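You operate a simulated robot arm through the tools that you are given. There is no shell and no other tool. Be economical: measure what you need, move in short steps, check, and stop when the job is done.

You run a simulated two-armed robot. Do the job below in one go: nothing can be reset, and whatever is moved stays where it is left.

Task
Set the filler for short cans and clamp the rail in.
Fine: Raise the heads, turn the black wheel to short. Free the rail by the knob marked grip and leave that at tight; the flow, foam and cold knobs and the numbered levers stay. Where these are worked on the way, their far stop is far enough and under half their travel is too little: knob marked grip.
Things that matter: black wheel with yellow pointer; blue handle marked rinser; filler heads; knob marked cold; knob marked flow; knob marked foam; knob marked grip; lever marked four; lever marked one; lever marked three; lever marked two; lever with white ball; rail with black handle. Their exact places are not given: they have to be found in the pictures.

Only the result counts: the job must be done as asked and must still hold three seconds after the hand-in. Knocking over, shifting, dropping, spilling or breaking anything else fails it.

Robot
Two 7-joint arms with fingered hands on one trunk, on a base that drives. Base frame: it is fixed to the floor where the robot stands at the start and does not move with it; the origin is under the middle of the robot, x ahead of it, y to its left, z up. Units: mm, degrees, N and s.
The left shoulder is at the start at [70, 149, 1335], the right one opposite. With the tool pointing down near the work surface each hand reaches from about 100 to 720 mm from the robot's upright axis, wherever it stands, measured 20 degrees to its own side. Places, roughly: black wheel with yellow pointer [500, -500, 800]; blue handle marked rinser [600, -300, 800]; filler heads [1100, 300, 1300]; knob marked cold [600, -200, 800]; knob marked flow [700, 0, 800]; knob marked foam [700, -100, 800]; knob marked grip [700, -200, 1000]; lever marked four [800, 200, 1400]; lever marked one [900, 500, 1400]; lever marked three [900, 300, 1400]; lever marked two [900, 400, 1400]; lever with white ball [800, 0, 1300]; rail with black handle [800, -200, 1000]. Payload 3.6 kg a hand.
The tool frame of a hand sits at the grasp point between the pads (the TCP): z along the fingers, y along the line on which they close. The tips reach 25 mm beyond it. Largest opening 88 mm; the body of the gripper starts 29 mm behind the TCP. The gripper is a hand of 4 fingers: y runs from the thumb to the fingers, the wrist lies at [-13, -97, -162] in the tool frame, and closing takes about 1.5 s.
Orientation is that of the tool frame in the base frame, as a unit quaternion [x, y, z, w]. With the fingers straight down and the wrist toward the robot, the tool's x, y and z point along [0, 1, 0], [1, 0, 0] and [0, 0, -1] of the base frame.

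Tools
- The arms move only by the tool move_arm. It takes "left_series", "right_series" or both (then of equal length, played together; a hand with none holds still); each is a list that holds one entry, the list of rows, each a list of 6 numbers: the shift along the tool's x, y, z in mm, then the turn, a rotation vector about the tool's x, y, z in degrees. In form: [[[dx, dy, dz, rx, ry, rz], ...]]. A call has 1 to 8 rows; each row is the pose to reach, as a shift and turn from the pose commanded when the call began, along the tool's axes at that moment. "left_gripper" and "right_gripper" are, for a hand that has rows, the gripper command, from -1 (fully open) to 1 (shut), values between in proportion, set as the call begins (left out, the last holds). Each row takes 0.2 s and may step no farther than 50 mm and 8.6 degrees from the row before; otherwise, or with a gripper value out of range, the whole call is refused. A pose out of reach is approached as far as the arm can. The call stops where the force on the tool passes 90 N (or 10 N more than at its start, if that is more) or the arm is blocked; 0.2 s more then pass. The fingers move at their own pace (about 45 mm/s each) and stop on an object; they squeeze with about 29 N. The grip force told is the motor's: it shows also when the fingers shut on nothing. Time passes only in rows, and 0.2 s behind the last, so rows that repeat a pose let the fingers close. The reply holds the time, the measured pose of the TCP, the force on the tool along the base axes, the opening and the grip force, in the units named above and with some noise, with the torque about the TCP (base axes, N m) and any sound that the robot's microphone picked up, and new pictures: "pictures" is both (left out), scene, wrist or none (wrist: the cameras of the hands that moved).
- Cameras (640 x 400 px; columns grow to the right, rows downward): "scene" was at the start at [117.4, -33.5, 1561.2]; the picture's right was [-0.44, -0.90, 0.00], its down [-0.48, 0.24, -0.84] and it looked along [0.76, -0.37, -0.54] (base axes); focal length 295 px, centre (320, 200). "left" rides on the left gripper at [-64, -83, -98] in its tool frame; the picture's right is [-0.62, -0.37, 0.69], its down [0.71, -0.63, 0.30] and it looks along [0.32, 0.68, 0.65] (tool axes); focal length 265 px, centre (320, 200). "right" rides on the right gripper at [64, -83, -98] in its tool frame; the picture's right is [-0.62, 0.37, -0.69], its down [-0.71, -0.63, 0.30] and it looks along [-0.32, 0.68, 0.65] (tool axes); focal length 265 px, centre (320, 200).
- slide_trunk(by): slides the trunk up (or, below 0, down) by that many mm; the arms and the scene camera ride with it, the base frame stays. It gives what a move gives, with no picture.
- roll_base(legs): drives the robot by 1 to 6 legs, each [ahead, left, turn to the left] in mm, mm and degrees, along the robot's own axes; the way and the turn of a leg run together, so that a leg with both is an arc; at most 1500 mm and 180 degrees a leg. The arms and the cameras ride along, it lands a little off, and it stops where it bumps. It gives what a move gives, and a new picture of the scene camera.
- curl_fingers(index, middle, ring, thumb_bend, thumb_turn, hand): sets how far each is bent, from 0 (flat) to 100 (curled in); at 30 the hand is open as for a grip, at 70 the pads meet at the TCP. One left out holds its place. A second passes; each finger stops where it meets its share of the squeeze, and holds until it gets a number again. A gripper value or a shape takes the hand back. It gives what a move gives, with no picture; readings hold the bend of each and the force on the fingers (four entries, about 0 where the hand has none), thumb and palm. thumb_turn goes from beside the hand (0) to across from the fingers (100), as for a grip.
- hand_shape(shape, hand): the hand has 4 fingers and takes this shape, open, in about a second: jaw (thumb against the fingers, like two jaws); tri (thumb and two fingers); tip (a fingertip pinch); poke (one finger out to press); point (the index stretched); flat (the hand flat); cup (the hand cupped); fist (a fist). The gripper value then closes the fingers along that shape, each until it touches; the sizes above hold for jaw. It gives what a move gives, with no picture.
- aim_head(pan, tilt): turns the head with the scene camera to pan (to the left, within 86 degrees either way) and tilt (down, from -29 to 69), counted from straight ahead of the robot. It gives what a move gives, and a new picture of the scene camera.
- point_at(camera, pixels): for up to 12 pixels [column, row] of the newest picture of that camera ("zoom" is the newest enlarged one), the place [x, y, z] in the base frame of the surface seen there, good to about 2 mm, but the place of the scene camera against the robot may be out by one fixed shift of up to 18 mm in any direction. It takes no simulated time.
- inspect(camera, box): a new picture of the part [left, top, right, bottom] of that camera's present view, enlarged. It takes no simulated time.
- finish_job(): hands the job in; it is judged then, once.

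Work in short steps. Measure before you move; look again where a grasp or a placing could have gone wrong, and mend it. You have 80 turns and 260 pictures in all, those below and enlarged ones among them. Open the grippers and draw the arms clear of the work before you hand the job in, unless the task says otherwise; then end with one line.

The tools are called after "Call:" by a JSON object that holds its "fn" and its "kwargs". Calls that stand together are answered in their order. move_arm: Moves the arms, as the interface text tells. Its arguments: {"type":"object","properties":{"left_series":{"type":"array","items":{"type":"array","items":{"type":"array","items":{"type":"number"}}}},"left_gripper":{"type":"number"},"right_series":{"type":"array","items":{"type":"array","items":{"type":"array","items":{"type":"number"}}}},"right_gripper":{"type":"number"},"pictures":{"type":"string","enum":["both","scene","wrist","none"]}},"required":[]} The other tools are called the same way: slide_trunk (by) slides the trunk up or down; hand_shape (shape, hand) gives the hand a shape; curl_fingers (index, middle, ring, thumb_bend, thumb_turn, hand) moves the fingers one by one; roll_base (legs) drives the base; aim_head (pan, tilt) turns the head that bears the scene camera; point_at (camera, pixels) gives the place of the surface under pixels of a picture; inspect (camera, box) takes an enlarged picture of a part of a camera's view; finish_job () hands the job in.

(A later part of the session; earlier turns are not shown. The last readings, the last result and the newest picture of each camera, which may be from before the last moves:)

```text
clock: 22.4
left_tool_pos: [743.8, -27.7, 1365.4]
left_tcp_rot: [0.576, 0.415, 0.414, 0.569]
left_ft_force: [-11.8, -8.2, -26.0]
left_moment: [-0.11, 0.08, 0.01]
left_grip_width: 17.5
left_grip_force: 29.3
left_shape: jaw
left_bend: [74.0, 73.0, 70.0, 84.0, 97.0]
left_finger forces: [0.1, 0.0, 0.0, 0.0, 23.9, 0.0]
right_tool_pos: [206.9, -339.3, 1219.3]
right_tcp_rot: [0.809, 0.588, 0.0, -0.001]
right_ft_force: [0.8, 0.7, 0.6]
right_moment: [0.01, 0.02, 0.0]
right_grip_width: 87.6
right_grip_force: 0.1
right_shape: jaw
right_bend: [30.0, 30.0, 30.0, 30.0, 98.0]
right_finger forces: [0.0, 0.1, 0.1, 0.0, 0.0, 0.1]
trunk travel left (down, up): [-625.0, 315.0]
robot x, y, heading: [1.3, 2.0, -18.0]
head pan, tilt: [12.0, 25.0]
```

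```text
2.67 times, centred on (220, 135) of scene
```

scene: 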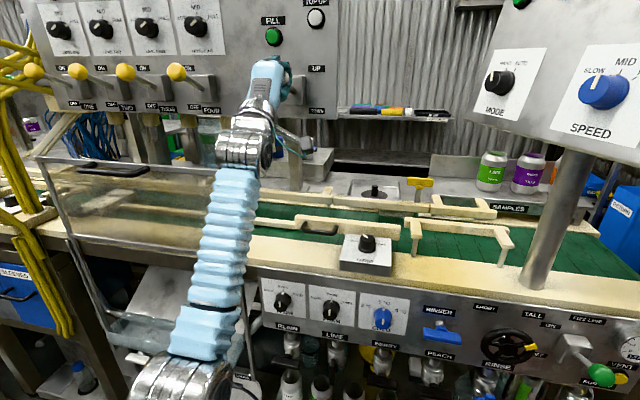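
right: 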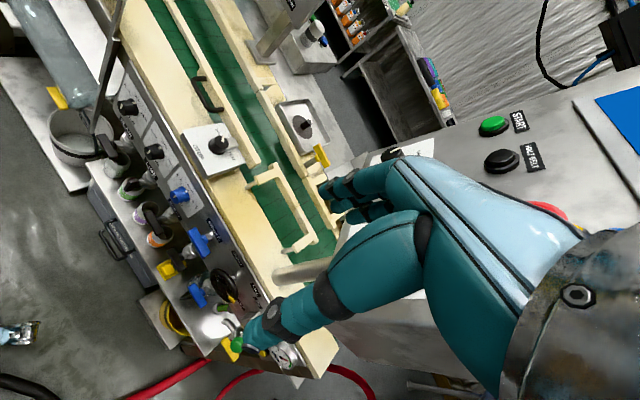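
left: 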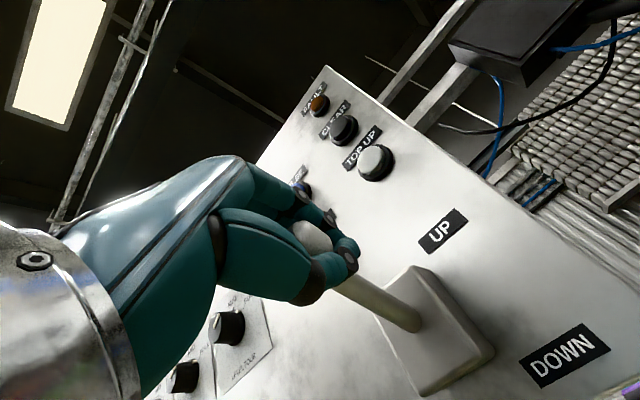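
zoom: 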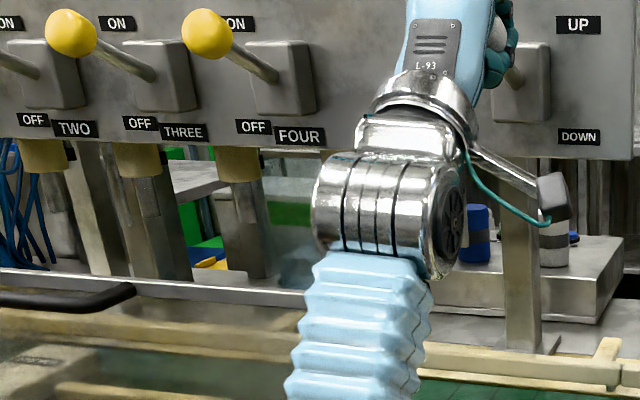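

Resistance of about 26 N shows the stop, and the heads are up. I open the hand and draw straight back.

Call:
{"fn": "move_arm", "kwargs": {"left_series": [[[0, 0, 0, 0, 0, 0], [0, 0, 0, 0, 0, 0], [0, 0, 0, 0, 0, 0], [0, 0, 0, 0, 0, 0], [0, 0, 0, 0, 0, 0], [0, 0, 0, 0, 0, 0], [0, 0, 0, 0, 0, 0], [0, 0, -20, 0, 0, 0]]], "left_gripper": -1, "pictures": "none"}}

Call:
{"fn": "move_arm", "kwargs": {"left_series": [[[0, 0, -40, 0, 0, 0], [0, 0, -80, 0, 0, 0], [0, 0, -120, 0, 0, 0], [0, 0, -160, 0, 0, 0], [0, 0, -180, 0, 0, 0]]], "pictures": "wrist"}}

Call:
{"fn": "aim_head", "kwargs": {"pan": 0, "tilt": 42}}

```text
clock: 24.2
left_tool_pos: [721.7, -15.2, 1371.1]
left_tcp_rot: [0.572, 0.415, 0.417, 0.572]
left_ft_force: [-0.5, -0.6, 0.1]
left_moment: [-0.01, 0.01, -0.02]
left_grip_width: 87.6
left_grip_force: 0.0
left_shape: jaw
left_bend: [30.0, 30.0, 30.0, 30.0, 97.0]
left_finger forces: [0.0, 0.1, 0.0, 0.0, 0.0, 0.0]
right_tool_pos: [204.7, -334.9, 1220.3]
right_tcp_rot: [0.809, 0.587, 0.001, -0.001]
right_ft_force: [-0.1, 0.7, 0.1]
right_moment: [0.01, 0.02, -0.01]
right_grip_width: 87.5
right_grip_force: 0.1
right_shape: jaw
right_bend: [30.0, 30.0, 30.0, 30.0, 98.0]
right_finger forces: [0.0, 0.0, 0.0, 0.1, 0.0, 0.0]
trunk travel left (down, up): [-625.0, 315.0]
robot x, y, heading: [0.6, -2.0, -17.7]
head pan, tilt: [12.0, 25.0]
```

```text
clock: 25.4
left_tool_pos: [548.9, 39.7, 1371.6]
left_tcp_rot: [0.573, 0.415, 0.415, 0.572]
left_ft_force: [-0.1, -0.2, -0.1]
left_moment: [-0.04, 0.01, 0.0]
left_grip_width: 87.9
left_grip_force: 0.1
left_shape: jaw
left_bend: [30.0, 30.0, 30.0, 30.0, 97.0]
left_finger forces: [0.0, 0.0, 0.0, 0.0, 0.1, 0.0]
right_tool_pos: [204.4, -335.0, 1220.2]
right_tcp_rot: [0.809, 0.588, 0.0, 0.0]
right_ft_force: [0.4, -0.2, 0.1]
right_moment: [0.02, 0.03, 0.0]
right_grip_width: 87.9
right_grip_force: 0.0
right_shape: jaw
right_bend: [30.0, 30.0, 30.0, 30.0, 98.0]
right_finger forces: [0.0, 0.0, 0.0, 0.1, 0.0, 0.0]
trunk travel left (down, up): [-625.0, 315.0]
robot x, y, heading: [2.9, 1.6, -18.3]
head pan, tilt: [12.0, 25.0]
```

left: 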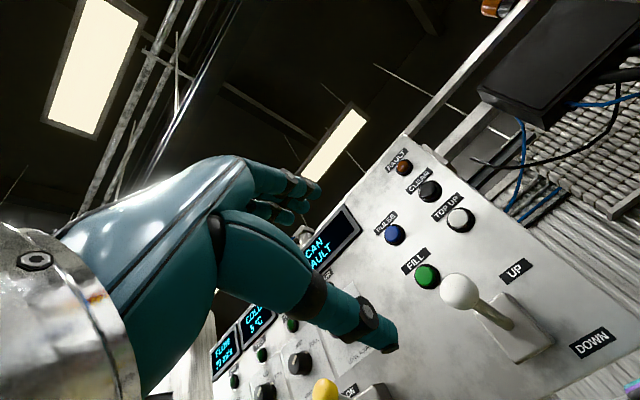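

```text
clock: 26.2
left_tool_pos: [549.1, 40.4, 1371.1]
left_tcp_rot: [0.573, 0.415, 0.416, 0.572]
left_ft_force: [0.1, -0.8, -0.4]
left_moment: [-0.03, -0.01, 0.05]
left_grip_width: 87.7
left_grip_force: 0.1
left_shape: jaw
left_bend: [30.0, 30.0, 30.0, 30.0, 97.0]
left_finger forces: [0.1, 0.0, 0.0, 0.0, 0.0, 0.0]
right_tool_pos: [205.3, -336.2, 1219.8]
right_tcp_rot: [0.809, 0.588, 0.0, 0.0]
right_ft_force: [0.6, 0.5, 0.4]
right_moment: [0.02, 0.03, 0.02]
right_grip_width: 87.8
right_grip_force: 0.0
right_shape: jaw
right_bend: [30.0, 30.0, 30.0, 30.0, 98.0]
right_finger forces: [0.0, 0.0, 0.1, 0.0, 0.0, 0.0]
trunk travel left (down, up): [-625.0, 315.0]
robot x, y, heading: [2.0, -2.4, -18.2]
head pan, tilt: [0.0, 42.0]
```

scene: 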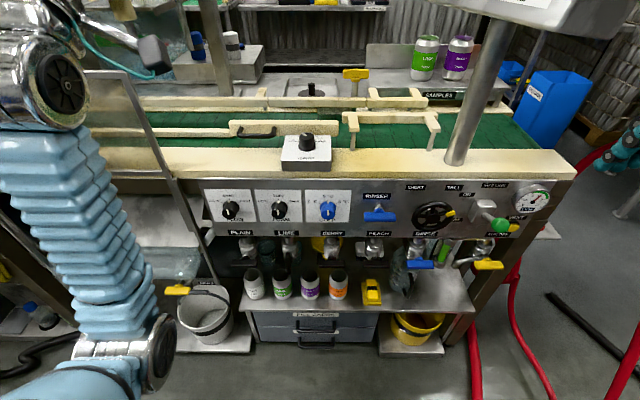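

The lever holds UP. Now the black wheel at (433,215): I enlarge it and the rail and measure both.

Call:
{"fn": "inspect", "kwargs": {"camera": "scene", "box": [390, 175, 490, 240]}}

Call:
{"fn": "point_at", "kwargs": {"camera": "zoom", "pixels": [[275, 270], [390, 243], [170, 275], [275, 175], [275, 360], [150, 120], [420, 110], [300, 200], [420, 330], [275, 235], [235, 255], [200, 190]]}}

Call:
{"fn": "inspect", "kwargs": {"camera": "scene", "box": [200, 80, 460, 190]}}

```text
6.15 times, centred on (440, 208) of scene
```

zoom: 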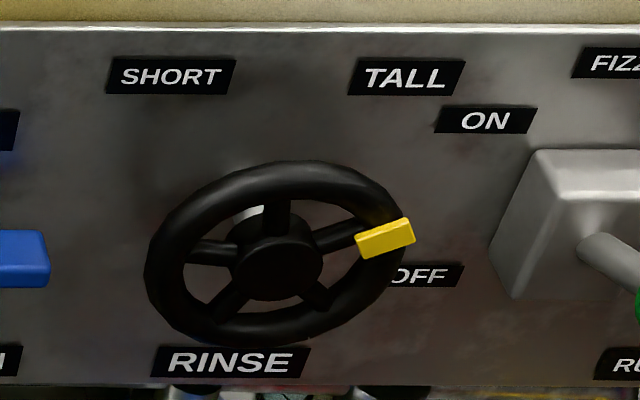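

```text
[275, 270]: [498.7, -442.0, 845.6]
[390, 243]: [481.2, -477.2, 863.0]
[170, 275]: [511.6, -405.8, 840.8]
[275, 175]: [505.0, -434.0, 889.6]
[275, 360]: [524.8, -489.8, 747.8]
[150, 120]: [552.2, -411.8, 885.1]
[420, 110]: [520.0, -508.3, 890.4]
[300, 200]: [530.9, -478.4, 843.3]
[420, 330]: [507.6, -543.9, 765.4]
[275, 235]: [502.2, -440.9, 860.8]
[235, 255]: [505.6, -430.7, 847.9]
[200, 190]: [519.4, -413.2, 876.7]
```

```text
2.46 times, centred on (330, 135) of scene
```

zoom: 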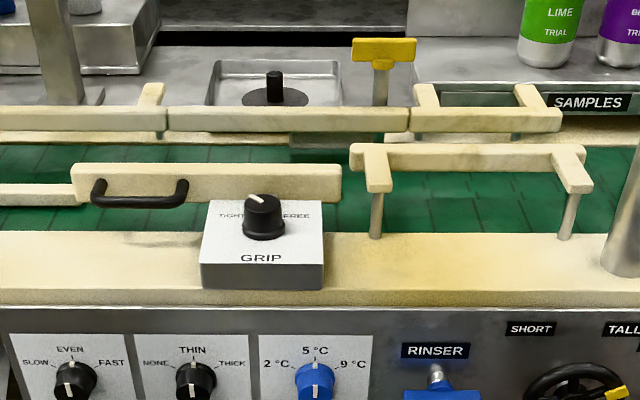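

The wheel stands about 39 mm off a vertical panel, is about 92 mm across, and its pointer sits about 20° above right. I measure the neighbours (green ball, rinser handle, taps below) for clearance.

Call:
{"fn": "point_at", "kwargs": {"camera": "scene", "pixels": [[500, 223], [378, 214], [395, 215], [420, 264], [435, 268], [490, 264], [372, 248], [415, 245], [476, 252], [480, 205], [305, 140], [270, 133]]}}

Call:
{"fn": "inspect", "kwargs": {"camera": "scene", "box": [340, 175, 560, 310]}}

```text
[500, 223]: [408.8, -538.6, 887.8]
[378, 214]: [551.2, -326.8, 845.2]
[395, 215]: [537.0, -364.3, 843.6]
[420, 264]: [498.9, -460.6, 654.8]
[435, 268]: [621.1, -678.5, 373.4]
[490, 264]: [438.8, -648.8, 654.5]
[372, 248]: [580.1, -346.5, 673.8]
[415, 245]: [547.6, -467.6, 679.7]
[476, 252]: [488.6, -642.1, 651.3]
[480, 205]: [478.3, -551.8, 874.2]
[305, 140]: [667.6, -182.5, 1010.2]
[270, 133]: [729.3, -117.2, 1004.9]
```

```text
2.91 times, centred on (450, 242) of scene
```

zoom: 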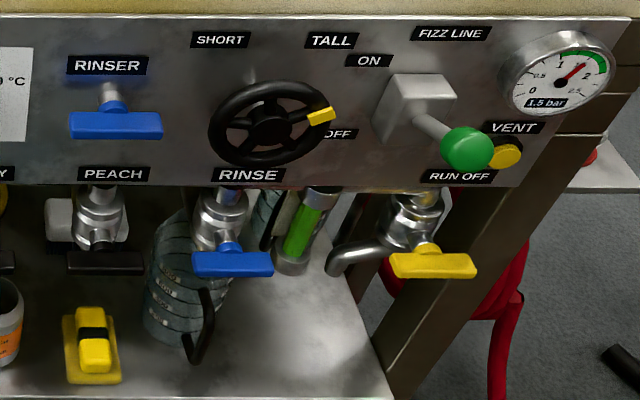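

There is room around the wheel. I draw the left arm back, then lower the trunk 250 mm so the right hand can face the wheel level.

Call:
{"fn": "move_arm", "kwargs": {"left_series": [[[0, 0, -40, 0, 0, 0], [0, 0, -80, 0, 0, 0], [0, 0, -120, 0, 0, 0], [0, 0, -140, 0, 0, 0]]], "pictures": "none"}}

Call:
{"fn": "slide_trunk", "kwargs": {"by": -250}}

Call:
{"fn": "move_arm", "kwargs": {"right_series": [[[0, 15, 0, -8.2, 0, 0], [0, 30, 0, -16.4, 0, 0], [0, 45, 0, -24.6, 0, 0], [0, 60, 0, -32.8, 0, 0], [0, 75, 0, -41, 0, 0], [0, 90, 0, -49.2, 0, 0], [0, 105, 0, -57.4, 0, 0], [0, 120, 0, -65.6, 0, 0]]], "pictures": "none"}}

Call:
{"fn": "move_arm", "kwargs": {"right_series": [[[0, 0, 0, -8.2, 0, 0], [0, 0, 0, -16.4, 0, 0], [0, 0, 0, -24.4, 0, 0], [0, 0, 0, -24.4, 0, 0]]]}}

```text
clock: 27.2
left_tool_pos: [449.5, 71.2, 1405.5]
left_tcp_rot: [0.572, 0.415, 0.416, 0.572]
left_ft_force: [0.4, -0.6, -0.1]
left_moment: [-0.02, -0.02, -0.02]
left_grip_width: 88.0
left_grip_force: 0.1
left_shape: jaw
left_bend: [30.0, 30.0, 30.0, 30.0, 97.0]
left_finger forces: [0.0, 0.0, 0.1, 0.1, 0.0, 0.0]
left hand out of reach, approached as far as the arm can: row 3, 4
right_tool_pos: [204.6, -335.9, 1219.6]
right_tcp_rot: [0.809, 0.587, -0.001, 0.0]
right_ft_force: [-0.2, -0.6, 0.4]
right_moment: [0.05, -0.01, 0.03]
right_grip_width: 87.8
right_grip_force: 0.1
right_shape: jaw
right_bend: [30.0, 30.0, 30.0, 30.0, 98.0]
right_finger forces: [0.0, 0.0, 0.1, 0.0, 0.0, 0.0]
trunk travel left (down, up): [-625.0, 315.0]
robot x, y, heading: [2.9, -0.0, -18.1]
head pan, tilt: [0.0, 42.0]
```

```text
clock: 29.8
left_tool_pos: [450.2, 70.3, 1155.5]
left_tcp_rot: [0.573, 0.415, 0.415, 0.572]
left_ft_force: [0.3, -0.3, 0.6]
left_moment: [-0.01, -0.04, 0.0]
left_grip_width: 87.7
left_grip_force: 0.0
left_shape: jaw
left_bend: [30.0, 30.0, 30.0, 30.0, 97.0]
left_finger forces: [0.0, 0.0, 0.1, 0.0, 0.1, 0.0]
right_tool_pos: [204.1, -336.9, 971.0]
right_tcp_rot: [0.809, 0.588, 0.0, 0.0]
right_ft_force: [1.3, -0.6, 0.0]
right_moment: [0.01, 0.01, -0.05]
right_grip_width: 87.6
right_grip_force: 0.1
right_shape: jaw
right_bend: [30.0, 30.0, 30.0, 30.0, 98.0]
right_finger forces: [0.0, 0.1, 0.0, 0.0, 0.0, 0.0]
trunk travel left (down, up): [-375.0, 565.0]
robot x, y, heading: [2.6, -0.4, -17.9]
head pan, tilt: [0.0, 42.0]
```

```text
clock: 31.6
left_tool_pos: [450.4, 70.6, 1156.2]
left_tcp_rot: [0.573, 0.415, 0.416, 0.571]
left_ft_force: [-0.3, -0.6, 0.0]
left_moment: [-0.02, -0.02, 0.03]
left_grip_width: 87.9
left_grip_force: 0.1
left_shape: jaw
left_bend: [30.0, 30.0, 30.0, 30.0, 97.0]
left_finger forces: [0.0, 0.0, 0.0, 0.1, 0.1, 0.1]
right_tool_pos: [368.7, -407.2, 992.5]
right_tcp_rot: [0.679, 0.494, 0.32, 0.439]
right_ft_force: [0.0, 0.5, -0.6]
right_moment: [0.03, -0.03, -0.03]
right_grip_width: 87.5
right_grip_force: 0.0
right_shape: jaw
right_bend: [30.0, 30.0, 30.0, 30.0, 98.0]
right_finger forces: [0.1, 0.0, 0.1, 0.0, 0.1, 0.0]
right hand out of reach, approached as far as the arm can: row 3, 4, 5, 6, 7, 8
trunk travel left (down, up): [-375.0, 565.0]
robot x, y, heading: [0.6, -0.5, -18.0]
head pan, tilt: [0.0, 42.0]
```

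```text
clock: 32.6
left_tool_pos: [448.3, 70.7, 1155.7]
left_tcp_rot: [0.573, 0.414, 0.416, 0.572]
left_ft_force: [0.5, 0.9, 0.0]
left_moment: [0.02, -0.01, -0.05]
left_grip_width: 87.5
left_grip_force: 0.0
left_shape: jaw
left_bend: [30.0, 30.0, 30.0, 30.0, 97.0]
left_finger forces: [0.0, 0.0, 0.0, 0.1, 0.1, 0.1]
right_tool_pos: [366.0, -409.5, 993.3]
right_tcp_rot: [0.571, 0.415, 0.416, 0.573]
right_ft_force: [0.7, 0.0, -0.4]
right_moment: [-0.02, -0.01, -0.03]
right_grip_width: 87.9
right_grip_force: 0.2
right_shape: jaw
right_bend: [30.0, 30.0, 30.0, 30.0, 98.0]
right_finger forces: [0.0, 0.0, 0.0, 0.0, 0.0, 0.0]
right hand out of reach, approached as far as the arm can: row 1
trunk travel left (down, up): [-375.0, 565.0]
robot x, y, heading: [-1.4, 0.7, -18.1]
head pan, tilt: [0.0, 42.0]
```

scene: 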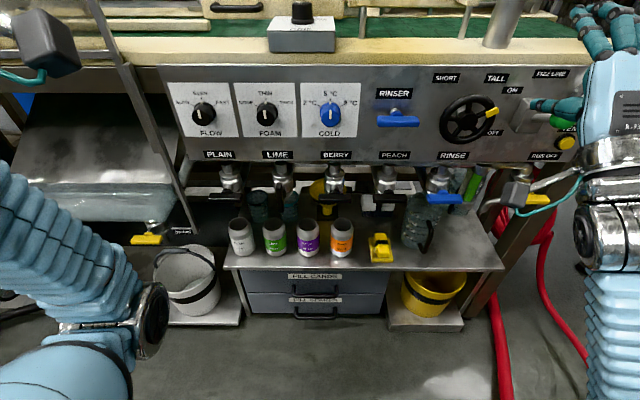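
right: 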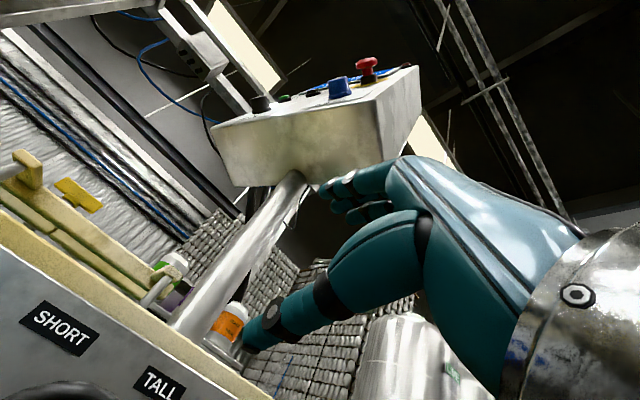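

The right hand is level, at d=475 and in line with the wheel. I slide the trunk down 135 mm to bring the hand to wheel height while keeping the same arm posture.

Call:
{"fn": "slide_trunk", "kwargs": {"by": -135}}

Call:
{"fn": "aim_head", "kwargs": {"pan": -18, "tilt": 25}}

Call:
{"fn": "inspect", "kwargs": {"camera": "right", "box": [0, 0, 640, 400]}}

```text
clock: 34.2
left_tool_pos: [450.8, 70.9, 1021.2]
left_tcp_rot: [0.572, 0.416, 0.416, 0.572]
left_ft_force: [-1.2, 0.0, -0.2]
left_moment: [0.0, 0.02, -0.01]
left_grip_width: 87.3
left_grip_force: 0.1
left_shape: jaw
left_bend: [30.0, 30.0, 30.0, 30.0, 97.0]
left_finger forces: [0.1, 0.1, 0.0, 0.0, 0.0, 0.0]
right_tool_pos: [367.2, -407.9, 859.7]
right_tcp_rot: [0.571, 0.417, 0.417, 0.571]
right_ft_force: [-0.8, 0.0, -0.2]
right_moment: [-0.02, 0.0, 0.03]
right_grip_width: 87.8
right_grip_force: 0.1
right_shape: jaw
right_bend: [30.0, 30.0, 30.0, 30.0, 98.0]
right_finger forces: [0.0, 0.0, 0.0, 0.0, 0.1, 0.1]
trunk travel left (down, up): [-240.0, 700.0]
robot x, y, heading: [-0.2, 0.9, -18.0]
head pan, tilt: [0.0, 42.0]
```

```text
clock: 35.0
left_tool_pos: [450.3, 70.6, 1021.4]
left_tcp_rot: [0.572, 0.415, 0.415, 0.572]
left_ft_force: [0.5, 0.2, 0.0]
left_moment: [0.0, 0.02, 0.0]
left_grip_width: 87.7
left_grip_force: 0.1
left_shape: jaw
left_bend: [30.0, 30.0, 30.0, 30.0, 97.0]
left_finger forces: [0.0, 0.1, 0.0, 0.1, 0.0, 0.0]
right_tool_pos: [367.7, -408.7, 857.1]
right_tcp_rot: [0.572, 0.416, 0.416, 0.572]
right_ft_force: [0.2, 0.2, -0.4]
right_moment: [0.03, 0.0, 0.0]
right_grip_width: 87.7
right_grip_force: 0.1
right_shape: jaw
right_bend: [30.0, 30.0, 30.0, 30.0, 98.0]
right_finger forces: [0.1, 0.1, 0.0, 0.1, 0.0, 0.0]
trunk travel left (down, up): [-240.0, 700.0]
robot x, y, heading: [1.5, -0.6, -18.2]
head pan, tilt: [-18.0, 25.0]
```

scene: 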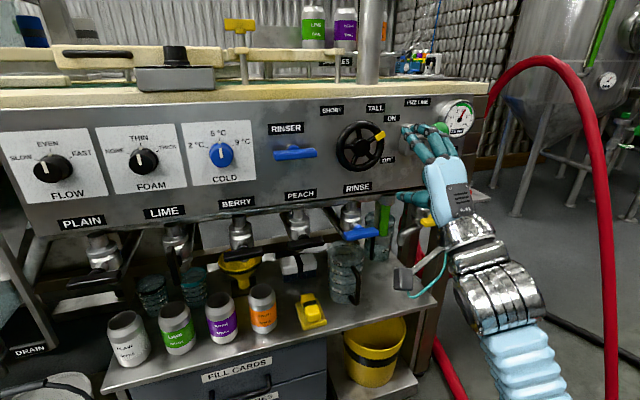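

```text
1.00 times, centred on (320, 200) of right (not enlarged: the box is as wide or as high as the picture)
```

zoom: 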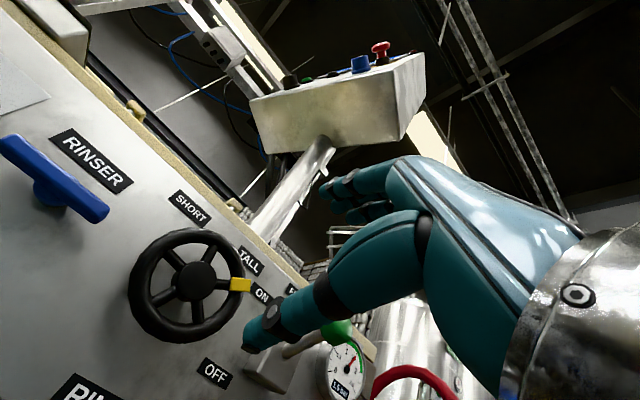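

Both views now show the wheel squarely. I measure its hub, rim and pointer with the right wrist camera for exact places.

Call:
{"fn": "point_at", "kwargs": {"camera": "right", "pixels": [[196, 281], [240, 285], [192, 237], [141, 290], [170, 332], [222, 250], [160, 250], [222, 323], [250, 350], [330, 333], [100, 210]]}}

Call:
{"fn": "inspect", "kwargs": {"camera": "scene", "box": [310, 90, 410, 190]}}

Call:
{"fn": "point_at", "kwargs": {"camera": "scene", "pixels": [[361, 146], [379, 136], [361, 123], [338, 150], [361, 168]]}}

```text
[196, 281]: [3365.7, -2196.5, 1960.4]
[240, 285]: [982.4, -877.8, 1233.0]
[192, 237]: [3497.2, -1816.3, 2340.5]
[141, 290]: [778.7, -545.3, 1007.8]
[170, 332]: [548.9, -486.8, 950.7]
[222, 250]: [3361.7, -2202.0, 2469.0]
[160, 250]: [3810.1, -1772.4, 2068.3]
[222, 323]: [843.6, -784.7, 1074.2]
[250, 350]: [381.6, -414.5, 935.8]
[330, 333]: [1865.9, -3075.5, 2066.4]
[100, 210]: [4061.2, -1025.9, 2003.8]
```

```text
4.00 times, centred on (360, 140) of scene
```

zoom: 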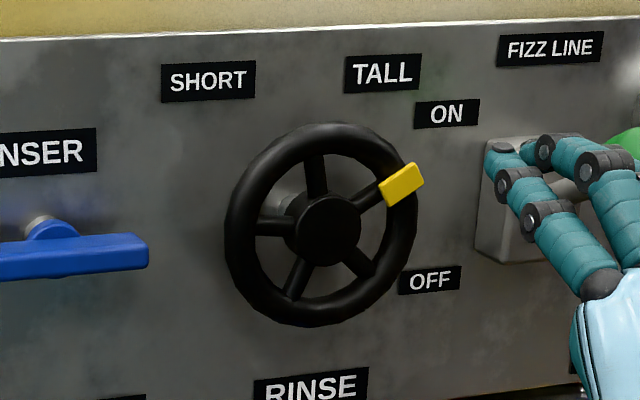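

```text
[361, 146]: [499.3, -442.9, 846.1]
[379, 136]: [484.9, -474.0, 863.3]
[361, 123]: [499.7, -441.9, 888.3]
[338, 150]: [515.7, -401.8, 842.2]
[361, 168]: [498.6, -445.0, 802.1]
```

That right-camera picture was stale, so I take a fresh one with a still row and measure again.

Call:
{"fn": "move_arm", "kwargs": {"right_series": [[[0, 0, 0, 0, 0, 0]]], "pictures": "wrist"}}

Call:
{"fn": "point_at", "kwargs": {"camera": "right", "pixels": [[196, 281], [240, 285], [192, 237], [141, 290], [170, 332], [222, 250], [222, 323], [250, 350], [230, 310], [100, 210]]}}

```text
clock: 35.4
left_tool_pos: [449.7, 70.9, 1020.7]
left_tcp_rot: [0.572, 0.416, 0.416, 0.572]
left_ft_force: [0.6, 0.9, 0.1]
left_moment: [-0.01, -0.01, -0.05]
left_grip_width: 87.7
left_grip_force: 0.1
left_shape: jaw
left_bend: [30.0, 30.0, 30.0, 30.0, 97.0]
left_finger forces: [0.1, 0.1, 0.0, 0.0, 0.0, 0.1]
right_tool_pos: [367.2, -409.4, 858.6]
right_tcp_rot: [0.572, 0.416, 0.416, 0.572]
right_ft_force: [-0.2, 0.6, 0.6]
right_moment: [0.0, -0.03, 0.02]
right_grip_width: 87.7
right_grip_force: 0.0
right_shape: jaw
right_bend: [30.0, 30.0, 30.0, 30.0, 98.0]
right_finger forces: [0.0, 0.0, 0.0, 0.0, 0.1, 0.0]
trunk travel left (down, up): [-240.0, 700.0]
robot x, y, heading: [4.6, -0.2, -18.1]
head pan, tilt: [-18.0, 25.0]
```

right: 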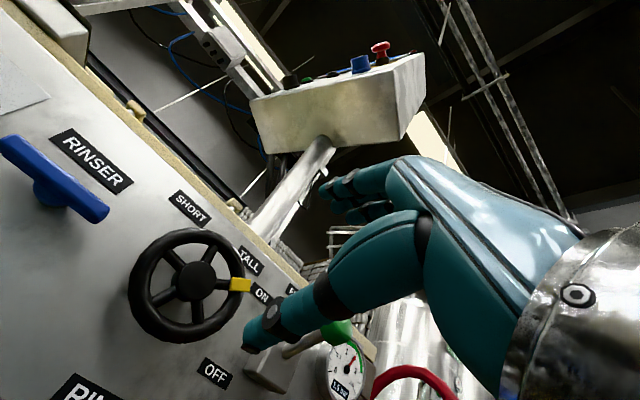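

```text
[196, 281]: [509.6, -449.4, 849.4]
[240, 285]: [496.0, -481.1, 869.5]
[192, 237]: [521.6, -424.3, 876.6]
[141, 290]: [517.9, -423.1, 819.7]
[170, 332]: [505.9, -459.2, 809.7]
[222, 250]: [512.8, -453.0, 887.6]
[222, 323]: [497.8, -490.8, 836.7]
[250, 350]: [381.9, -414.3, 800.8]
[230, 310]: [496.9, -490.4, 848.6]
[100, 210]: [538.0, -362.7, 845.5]
```

The hub front is at (510,-449,850), i.e. d=624, l=-270. I spread the fingers wider for the 92 mm wheel, centre on it and pre-roll the hand +40° clockwise so it can turn anticlockwise.

Call:
{"fn": "curl_fingers", "kwargs": {"hand": "right", "index": 18, "middle": 18, "ring": 18, "thumb_bend": 18}}

Call:
{"fn": "move_arm", "kwargs": {"right_series": [[[2, -3, 0, 0, 0, 8], [4, -6, 0, 0, 0, 16], [6, -9, 0, 0, 0, 24], [6, -9, 0, 0, 0, 32], [6, -9, 0, 0, 0, 40], [6, -9, 0, 0, 0, 40]]]}}

```text
clock: 36.4
left_tool_pos: [449.9, 70.1, 1020.8]
left_tcp_rot: [0.572, 0.416, 0.417, 0.571]
left_ft_force: [0.6, 0.0, 1.5]
left_moment: [-0.01, -0.03, -0.03]
left_grip_width: 87.6
left_grip_force: 0.1
left_shape: jaw
left_bend: [30.0, 30.0, 30.0, 30.0, 97.0]
left_finger forces: [0.0, 0.0, 0.1, 0.1, 0.1, 0.0]
right_tool_pos: [367.9, -409.6, 857.2]
right_tcp_rot: [0.572, 0.416, 0.416, 0.572]
right_ft_force: [-0.3, 0.7, -0.4]
right_moment: [0.03, 0.0, 0.02]
right_grip_width: 107.0
right_grip_force: 0.0
right_shape: fingers
right_bend: [18.0, 18.0, 18.0, 18.0, 98.0]
right_finger forces: [0.0, 0.0, 0.0, 0.1, 0.0, 0.1]
trunk travel left (down, up): [-240.0, 700.0]
robot x, y, heading: [1.2, -0.4, -18.2]
head pan, tilt: [-18.0, 25.0]
```

```text
clock: 37.5
left_tool_pos: [449.6, 71.7, 1020.9]
left_tcp_rot: [0.572, 0.415, 0.415, 0.572]
left_ft_force: [0.7, -0.5, 0.3]
left_moment: [0.02, 0.01, 0.0]
left_grip_width: 87.9
left_grip_force: 0.0
left_shape: jaw
left_bend: [30.0, 30.0, 30.0, 30.0, 97.0]
left_finger forces: [0.0, 0.0, 0.1, 0.1, 0.1, 0.0]
right_tool_pos: [372.6, -394.5, 856.3]
right_tcp_rot: [0.643, 0.301, 0.493, 0.502]
right_ft_force: [0.5, 0.1, 0.0]
right_moment: [-0.02, 0.01, 0.03]
right_grip_width: 107.0
right_grip_force: 0.1
right_shape: fingers
right_bend: [18.0, 18.0, 18.0, 18.0, 98.0]
right_finger forces: [0.0, 0.1, 0.0, 0.0, 0.1, 0.1]
trunk travel left (down, up): [-240.0, 700.0]
robot x, y, heading: [-3.2, 1.5, -18.1]
head pan, tilt: [-18.0, 25.0]
stopped in row 5 (right hand): the arm was blocked; the commanded pose is now the measured one
```

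scene: 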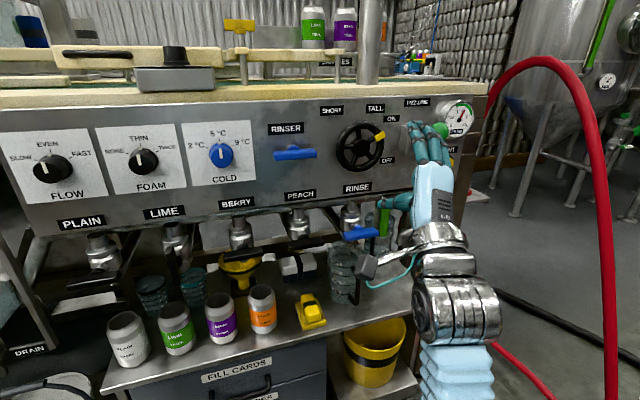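
right: 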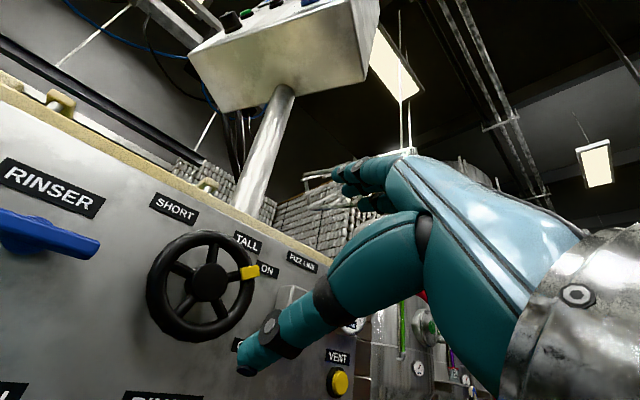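

Clockwise roll stops near 20°. I test how far the hand can roll the other way (anticlockwise), here in free air.

Call:
{"fn": "move_arm", "kwargs": {"right_series": [[[0, 0, 0, 0, 0, -8.5], [0, 0, 0, 0, 0, -17], [0, 0, 0, 0, 0, -25.5], [0, 0, 0, 0, 0, -34], [0, 0, 0, 0, 0, -42.5], [0, 0, 0, 0, 0, -51], [0, 0, 0, 0, 0, -59.5], [0, 0, 0, 0, 0, -68]]], "pictures": "none"}}

Call:
{"fn": "move_arm", "kwargs": {"right_series": [[[0, 0, 0, 0, 0, -8.5], [0, 0, 0, 0, 0, -17], [0, 0, 0, 0, 0, -25.5], [0, 0, 0, 0, 0, -34], [0, 0, 0, 0, 0, -42.5], [0, 0, 0, 0, 0, -51], [0, 0, 0, 0, 0, -51]]]}}

```text
clock: 39.3
left_tool_pos: [449.4, 70.8, 1020.3]
left_tcp_rot: [0.573, 0.415, 0.416, 0.572]
left_ft_force: [-1.8, 0.4, 0.4]
left_moment: [0.01, -0.03, 0.02]
left_grip_width: 88.0
left_grip_force: 0.1
left_shape: jaw
left_bend: [30.0, 30.0, 30.0, 30.0, 97.0]
left_finger forces: [0.0, 0.0, 0.0, 0.1, 0.0, 0.0]
right_tool_pos: [371.7, -393.4, 853.5]
right_tcp_rot: [0.366, 0.609, 0.129, 0.692]
right_ft_force: [0.1, 0.6, 0.6]
right_moment: [0.03, 0.0, 0.01]
right_grip_width: 106.9
right_grip_force: 0.1
right_shape: fingers
right_bend: [18.0, 18.0, 18.0, 18.0, 98.0]
right_finger forces: [0.0, 0.0, 0.0, 0.1, 0.1, 0.0]
trunk travel left (down, up): [-240.0, 700.0]
robot x, y, heading: [0.3, -0.4, -18.4]
head pan, tilt: [-18.0, 25.0]
```

```text
clock: 40.9
left_tool_pos: [449.5, 70.0, 1021.1]
left_tcp_rot: [0.572, 0.415, 0.417, 0.571]
left_ft_force: [0.5, 0.0, -0.2]
left_moment: [-0.01, -0.02, 0.0]
left_grip_width: 87.6
left_grip_force: 0.1
left_shape: jaw
left_bend: [30.0, 30.0, 30.0, 30.0, 97.0]
left_finger forces: [0.1, 0.0, 0.1, 0.0, 0.0, 0.0]
right_tool_pos: [371.6, -393.6, 853.7]
right_tcp_rot: [0.068, 0.708, -0.184, 0.679]
right_ft_force: [-0.7, 0.1, 0.3]
right_moment: [-0.02, -0.01, 0.02]
right_grip_width: 106.8
right_grip_force: 0.1
right_shape: fingers
right_bend: [18.0, 18.0, 18.0, 18.0, 98.0]
right_finger forces: [0.0, 0.0, 0.0, 0.0, 0.1, 0.1]
trunk travel left (down, up): [-240.0, 700.0]
robot x, y, heading: [1.1, -0.4, -18.3]
head pan, tilt: [-18.0, 25.0]
```

scene: 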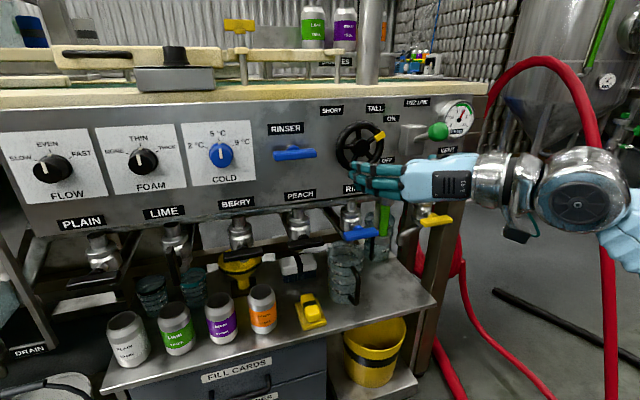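
right: 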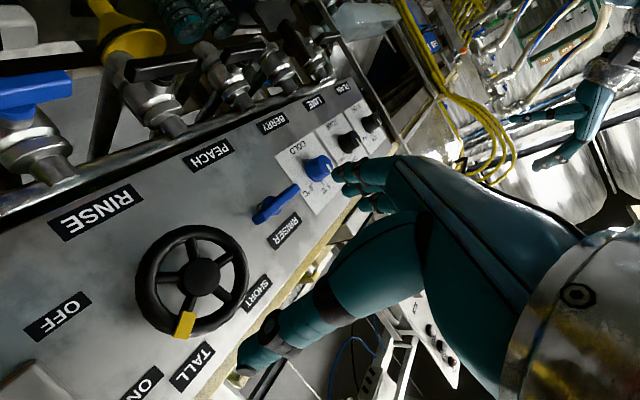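

The hand rolls freely anticlockwise to about -100°. I roll back to +8° and centre on the wheel, so each bout can turn it about 80°.

Call:
{"fn": "move_arm", "kwargs": {"right_series": [[[0, 0, 0, 0, 0, 8.4], [0, 0, 0, 0, 0, 16.8], [0, 0, 0, 0, 0, 25.2], [0, 0, 0, 0, 0, 33.6], [0, 0, 0, 0, 0, 42], [0, 0, 0, 0, 0, 50.4], [0, 0, 0, 0, 0, 58.8], [0, 0, 0, 0, 0, 67.2]]], "pictures": "none"}}

Call:
{"fn": "move_arm", "kwargs": {"right_series": [[[-2, -3, 0, 0, 0, 8.2], [-4, -6, 0, 0, 0, 16.4], [-6.3, -8.7, 0, 0, 0, 24.6], [-6.3, -8.7, 0, 0, 0, 32.5], [-6.3, -8.7, 0, 0, 0, 40], [-6.3, -8.7, 0, 0, 0, 40]]], "pictures": "wrist"}}

```text
clock: 42.7
left_tool_pos: [450.1, 70.3, 1019.9]
left_tcp_rot: [0.573, 0.415, 0.416, 0.571]
left_ft_force: [-0.2, 0.4, -0.1]
left_moment: [-0.01, -0.01, 0.04]
left_grip_width: 87.6
left_grip_force: 0.0
left_shape: jaw
left_bend: [30.0, 30.0, 30.0, 30.0, 97.0]
left_finger forces: [0.0, 0.1, 0.1, 0.1, 0.0, 0.0]
right_tool_pos: [372.6, -393.9, 854.8]
right_tcp_rot: [0.449, 0.551, 0.225, 0.667]
right_ft_force: [-0.4, 0.6, 0.3]
right_moment: [0.0, -0.01, -0.01]
right_grip_width: 106.9
right_grip_force: 0.1
right_shape: fingers
right_bend: [18.0, 18.0, 18.0, 18.0, 98.0]
right_finger forces: [0.1, 0.0, 0.0, 0.0, 0.0, 0.0]
trunk travel left (down, up): [-240.0, 700.0]
robot x, y, heading: [-3.5, 1.4, -18.2]
head pan, tilt: [-18.0, 25.0]
```

```text
clock: 44.1
left_tool_pos: [450.3, 71.2, 1021.5]
left_tcp_rot: [0.572, 0.415, 0.416, 0.572]
left_ft_force: [-1.0, -0.1, 0.6]
left_moment: [-0.02, -0.01, 0.02]
left_grip_width: 87.6
left_grip_force: 0.1
left_shape: jaw
left_bend: [30.0, 30.0, 30.0, 30.0, 97.0]
left_finger forces: [0.1, 0.0, 0.1, 0.0, 0.0, 0.0]
right_tool_pos: [368.3, -402.8, 850.0]
right_tcp_rot: [0.61, 0.365, 0.44, 0.55]
right_ft_force: [-0.1, -0.5, -0.7]
right_moment: [0.05, 0.01, 0.01]
right_grip_width: 107.0
right_grip_force: 0.0
right_shape: fingers
right_bend: [18.0, 18.0, 18.0, 18.0, 98.0]
right_finger forces: [0.0, 0.1, 0.0, 0.0, 0.0, 0.0]
trunk travel left (down, up): [-240.0, 700.0]
robot x, y, heading: [-1.8, 1.0, -18.1]
head pan, tilt: [-18.0, 25.0]
```

right: 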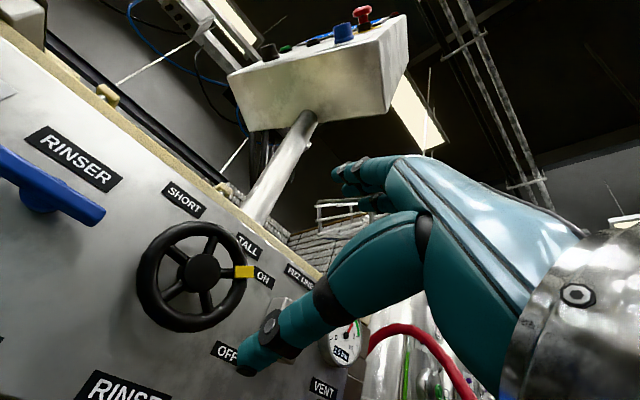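

The TCP is on the wheel axis (d=475, l=-269, z=850) with a 2.4° yaw error. I correct that and move in to d≈600.

Call:
{"fn": "move_arm", "kwargs": {"right_series": [[[1, 0, 30, 0, 0.8, 0], [2.5, 0, 60, 0, 1.6, 0], [4, 0, 90, 0, 2.4, 0], [5, 0, 110, 0, 2.4, 0], [5.2, 0, 125, 0, 2.4, 0], [5.2, 0, 125, 0, 2.4, 0]]]}}

Call:
{"fn": "inspect", "kwargs": {"camera": "scene", "box": [300, 80, 480, 220]}}

```text
clock: 45.5
left_tool_pos: [448.7, 72.0, 1021.4]
left_tcp_rot: [0.572, 0.415, 0.416, 0.571]
left_ft_force: [-0.7, 0.1, -0.9]
left_moment: [0.01, 0.02, 0.0]
left_grip_width: 87.7
left_grip_force: 0.0
left_shape: jaw
left_bend: [30.0, 30.0, 30.0, 30.0, 97.0]
left_finger forces: [0.0, 0.1, 0.1, 0.0, 0.0, 0.0]
right_tool_pos: [488.5, -441.5, 852.2]
right_tcp_rot: [0.6, 0.376, 0.453, 0.542]
right_ft_force: [-0.7, 0.1, -0.7]
right_moment: [0.03, -0.01, 0.0]
right_grip_width: 106.8
right_grip_force: 0.1
right_shape: fingers
right_bend: [18.0, 18.0, 18.0, 18.0, 98.0]
right_finger forces: [0.0, 0.0, 0.1, 0.0, 0.0, 0.1]
trunk travel left (down, up): [-240.0, 700.0]
robot x, y, heading: [4.8, 2.2, -18.0]
head pan, tilt: [-18.0, 25.0]
```

scene: 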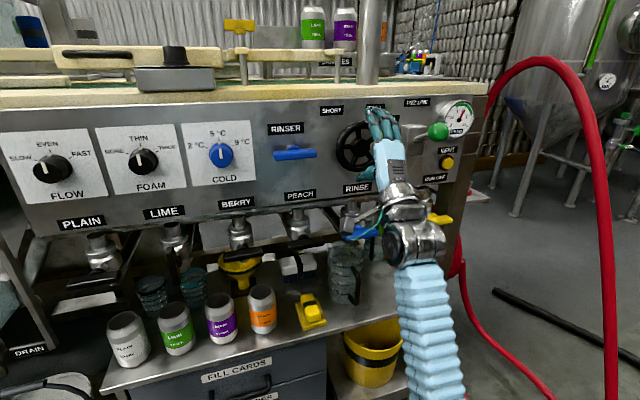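
right: 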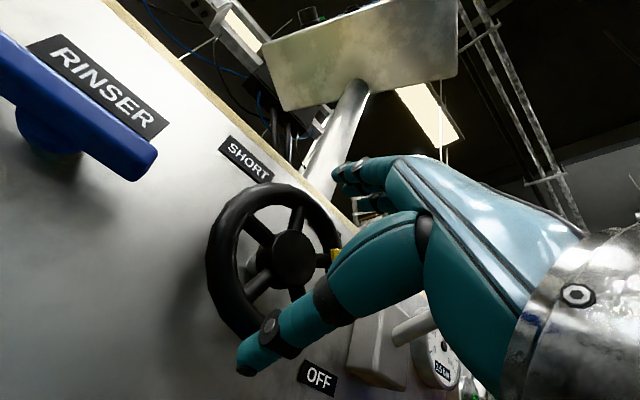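

```text
2.86 times, centred on (390, 150) of scene
```

zoom: 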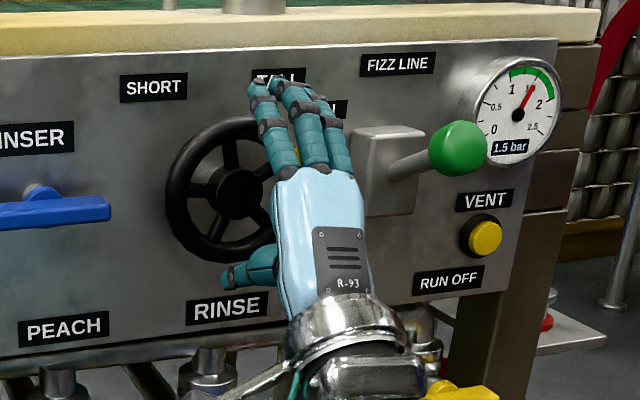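

The TCP is centred and the fingers straddle the wheel. I move in 24 mm more, watching the force, and then close.

Call:
{"fn": "move_arm", "kwargs": {"right_series": [[[0, 0, 8, 0, 0, 0], [0, 0, 16, 0, 0, 0], [0, 0, 24, 0, 0, 0], [0, 0, 24, 0, 0, 0]]], "pictures": "wrist"}}

Call:
{"fn": "inspect", "kwargs": {"camera": "scene", "box": [300, 80, 480, 220]}}

```text
clock: 46.5
left_tool_pos: [449.9, 70.6, 1021.2]
left_tcp_rot: [0.573, 0.414, 0.416, 0.572]
left_ft_force: [-0.2, -0.3, -1.2]
left_moment: [-0.01, 0.05, -0.01]
left_grip_width: 87.9
left_grip_force: 0.0
left_shape: jaw
left_bend: [30.0, 30.0, 30.0, 30.0, 97.0]
left_finger forces: [0.0, 0.1, 0.1, 0.0, 0.0, 0.1]
right_tool_pos: [509.8, -448.5, 852.5]
right_tcp_rot: [0.6, 0.376, 0.452, 0.543]
right_ft_force: [-8.5, 2.6, -3.8]
right_moment: [0.13, 0.4, 0.02]
right_grip_width: 111.6
right_grip_force: 3.9
right_shape: fingers
right_bend: [18.0, 18.0, 18.0, 11.0, 98.0]
right_finger forces: [0.0, 0.1, 0.0, 0.1, 8.6, 0.0]
trunk travel left (down, up): [-240.0, 700.0]
robot x, y, heading: [-1.8, -2.1, -18.0]
head pan, tilt: [-18.0, 25.0]
```

right: 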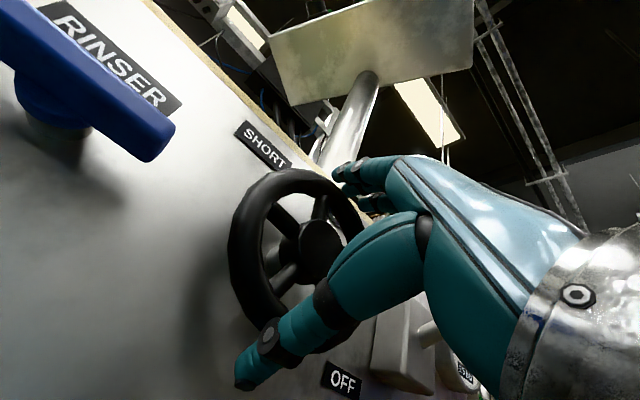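

```text
2.86 times, centred on (390, 150) of scene
```

zoom: 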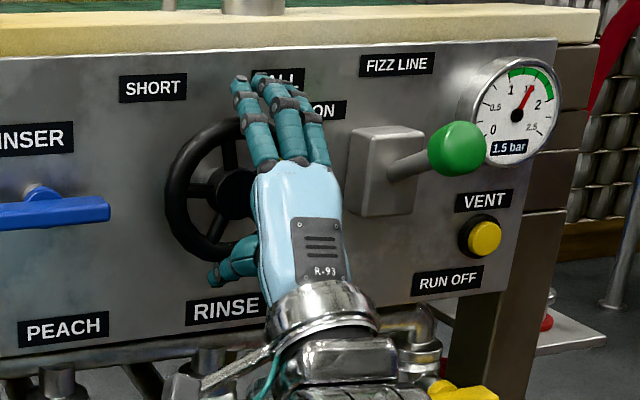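

The thumb is against the lower rim. I close the fingers onto the rim.

Call:
{"fn": "curl_fingers", "kwargs": {"hand": "right", "index": 60, "middle": 60, "ring": 60, "thumb_bend": 60}}

Call:
{"fn": "inspect", "kwargs": {"camera": "scene", "box": [300, 80, 480, 220]}}

Call:
{"fn": "inspect", "kwargs": {"camera": "right", "box": [200, 120, 480, 400]}}

```text
clock: 47.5
left_tool_pos: [447.4, 71.4, 1021.8]
left_tcp_rot: [0.571, 0.416, 0.417, 0.572]
left_ft_force: [-0.1, 0.3, -0.5]
left_moment: [-0.01, 0.02, 0.01]
left_grip_width: 87.5
left_grip_force: 0.0
left_shape: jaw
left_bend: [30.0, 30.0, 30.0, 30.0, 97.0]
left_finger forces: [0.1, 0.0, 0.0, 0.0, 0.0, 0.0]
right_tool_pos: [507.4, -448.2, 857.6]
right_tcp_rot: [0.598, 0.374, 0.453, 0.545]
right_ft_force: [0.2, -7.7, 21.9]
right_moment: [-0.37, -0.1, 0.03]
right_grip_width: 98.8
right_grip_force: 26.0
right_shape: fingers
right_bend: [27.0, 39.0, 41.0, 6.0, 97.0]
right_finger forces: [14.5, 10.3, 11.8, 0.0, 14.7, 0.0]
trunk travel left (down, up): [-240.0, 700.0]
robot x, y, heading: [2.7, -1.4, -18.0]
head pan, tilt: [-18.0, 25.0]
```

```text
2.86 times, centred on (390, 150) of scene
```

zoom: 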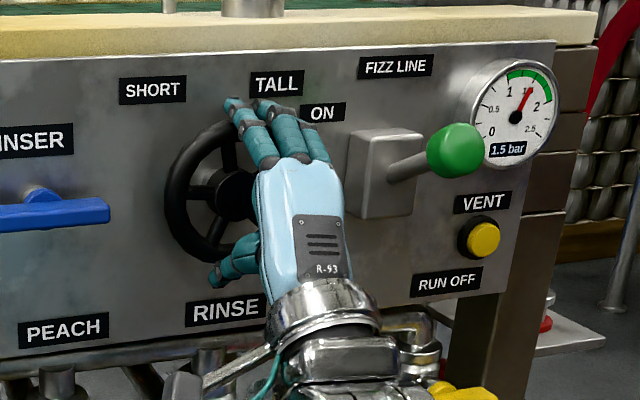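

```text
1.43 times, centred on (340, 260) of right
```

zoom: 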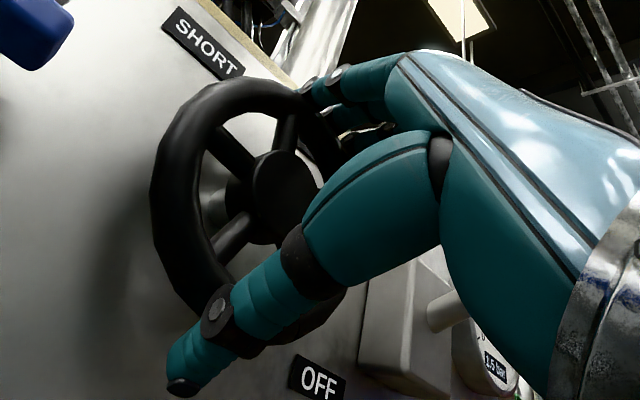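

All fingers and the thumb press on the rim. I turn -16° anticlockwise as a test and check the pointer.

Call:
{"fn": "move_arm", "kwargs": {"right_series": [[[0, 0, 0, 0, 0, -5], [0, 0, 0, 0, 0, -10], [0, 0, 0, 0, 0, -16], [0, 0, 0, 0, 0, -22], [0, 0, 0, 0, 0, -22]]], "pictures": "wrist"}}

Call:
{"fn": "inspect", "kwargs": {"camera": "scene", "box": [300, 80, 480, 220]}}

```text
clock: 48.7
left_tool_pos: [448.5, 73.0, 1021.8]
left_tcp_rot: [0.571, 0.415, 0.416, 0.573]
left_ft_force: [-0.4, 0.4, -0.2]
left_moment: [-0.01, -0.02, -0.01]
left_grip_width: 87.8
left_grip_force: 0.1
left_shape: jaw
left_bend: [30.0, 30.0, 30.0, 30.0, 97.0]
left_finger forces: [0.0, 0.0, 0.1, 0.0, 0.0, 0.1]
right_tool_pos: [507.5, -447.1, 856.5]
right_tcp_rot: [0.515, 0.482, 0.341, 0.621]
right_ft_force: [5.5, -1.4, 26.5]
right_moment: [-0.02, 0.09, 0.04]
right_grip_width: 98.9
right_grip_force: 26.6
right_shape: fingers
right_bend: [26.0, 39.0, 41.0, 10.0, 96.0]
right_finger forces: [15.2, 11.7, 11.9, 0.0, 13.7, 0.0]
trunk travel left (down, up): [-240.0, 700.0]
robot x, y, heading: [5.2, -1.2, -18.1]
head pan, tilt: [-18.0, 25.0]
```

right: 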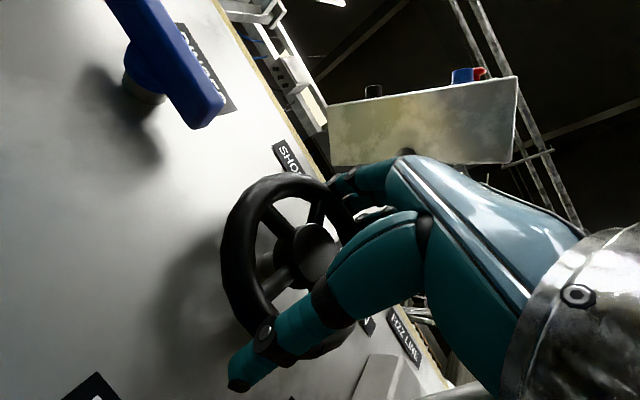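

```text
2.86 times, centred on (390, 150) of scene
```

zoom: 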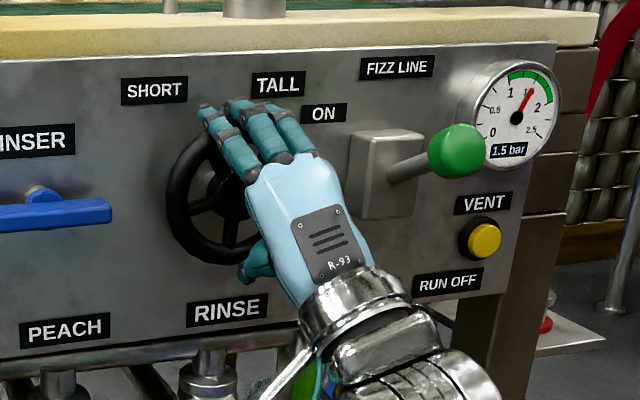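

The spokes keep their place against the hand, so the wheel turns along. I continue to -60° more.

Call:
{"fn": "move_arm", "kwargs": {"right_series": [[[0, 0, 0, 0, 0, -7.5], [0, 0, 0, 0, 0, -15], [0, 0, 0, 0, 0, -22.5], [0, 0, 0, 0, 0, -30], [0, 0, 0, 0, 0, -37.5], [0, 0, 0, 0, 0, -45], [0, 0, 0, 0, 0, -52.5], [0, 0, 0, 0, 0, -60]]], "pictures": "wrist"}}

Call:
{"fn": "inspect", "kwargs": {"camera": "scene", "box": [300, 80, 480, 220]}}

```text
clock: 50.5
left_tool_pos: [449.1, 74.2, 1022.0]
left_tcp_rot: [0.571, 0.416, 0.415, 0.573]
left_ft_force: [-0.2, -0.7, -0.7]
left_moment: [0.01, 0.0, -0.02]
left_grip_width: 87.9
left_grip_force: 0.1
left_shape: jaw
left_bend: [30.0, 30.0, 30.0, 30.0, 97.0]
left_finger forces: [0.1, 0.0, 0.0, 0.0, 0.0, 0.0]
right_tool_pos: [509.5, -444.2, 853.9]
right_tcp_rot: [0.203, 0.677, -0.014, 0.708]
right_ft_force: [-0.6, 19.8, 4.9]
right_moment: [0.11, 0.11, -0.16]
right_grip_width: 98.9
right_grip_force: 23.7
right_shape: fingers
right_bend: [26.0, 40.0, 42.0, 9.0, 94.0]
right_finger forces: [13.9, 9.0, 9.1, 0.1, 16.3, 0.0]
trunk travel left (down, up): [-240.0, 700.0]
robot x, y, heading: [-1.2, -1.0, -18.1]
head pan, tilt: [-18.0, 25.0]
```

right: 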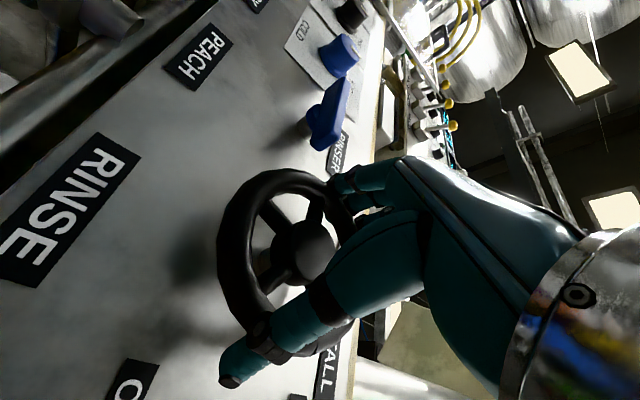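

```text
2.86 times, centred on (390, 150) of scene
```

zoom: 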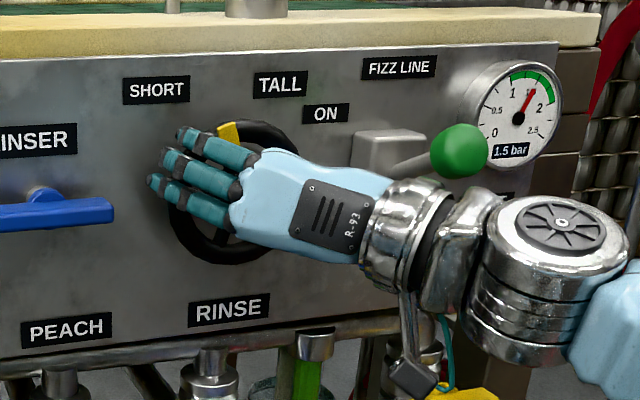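

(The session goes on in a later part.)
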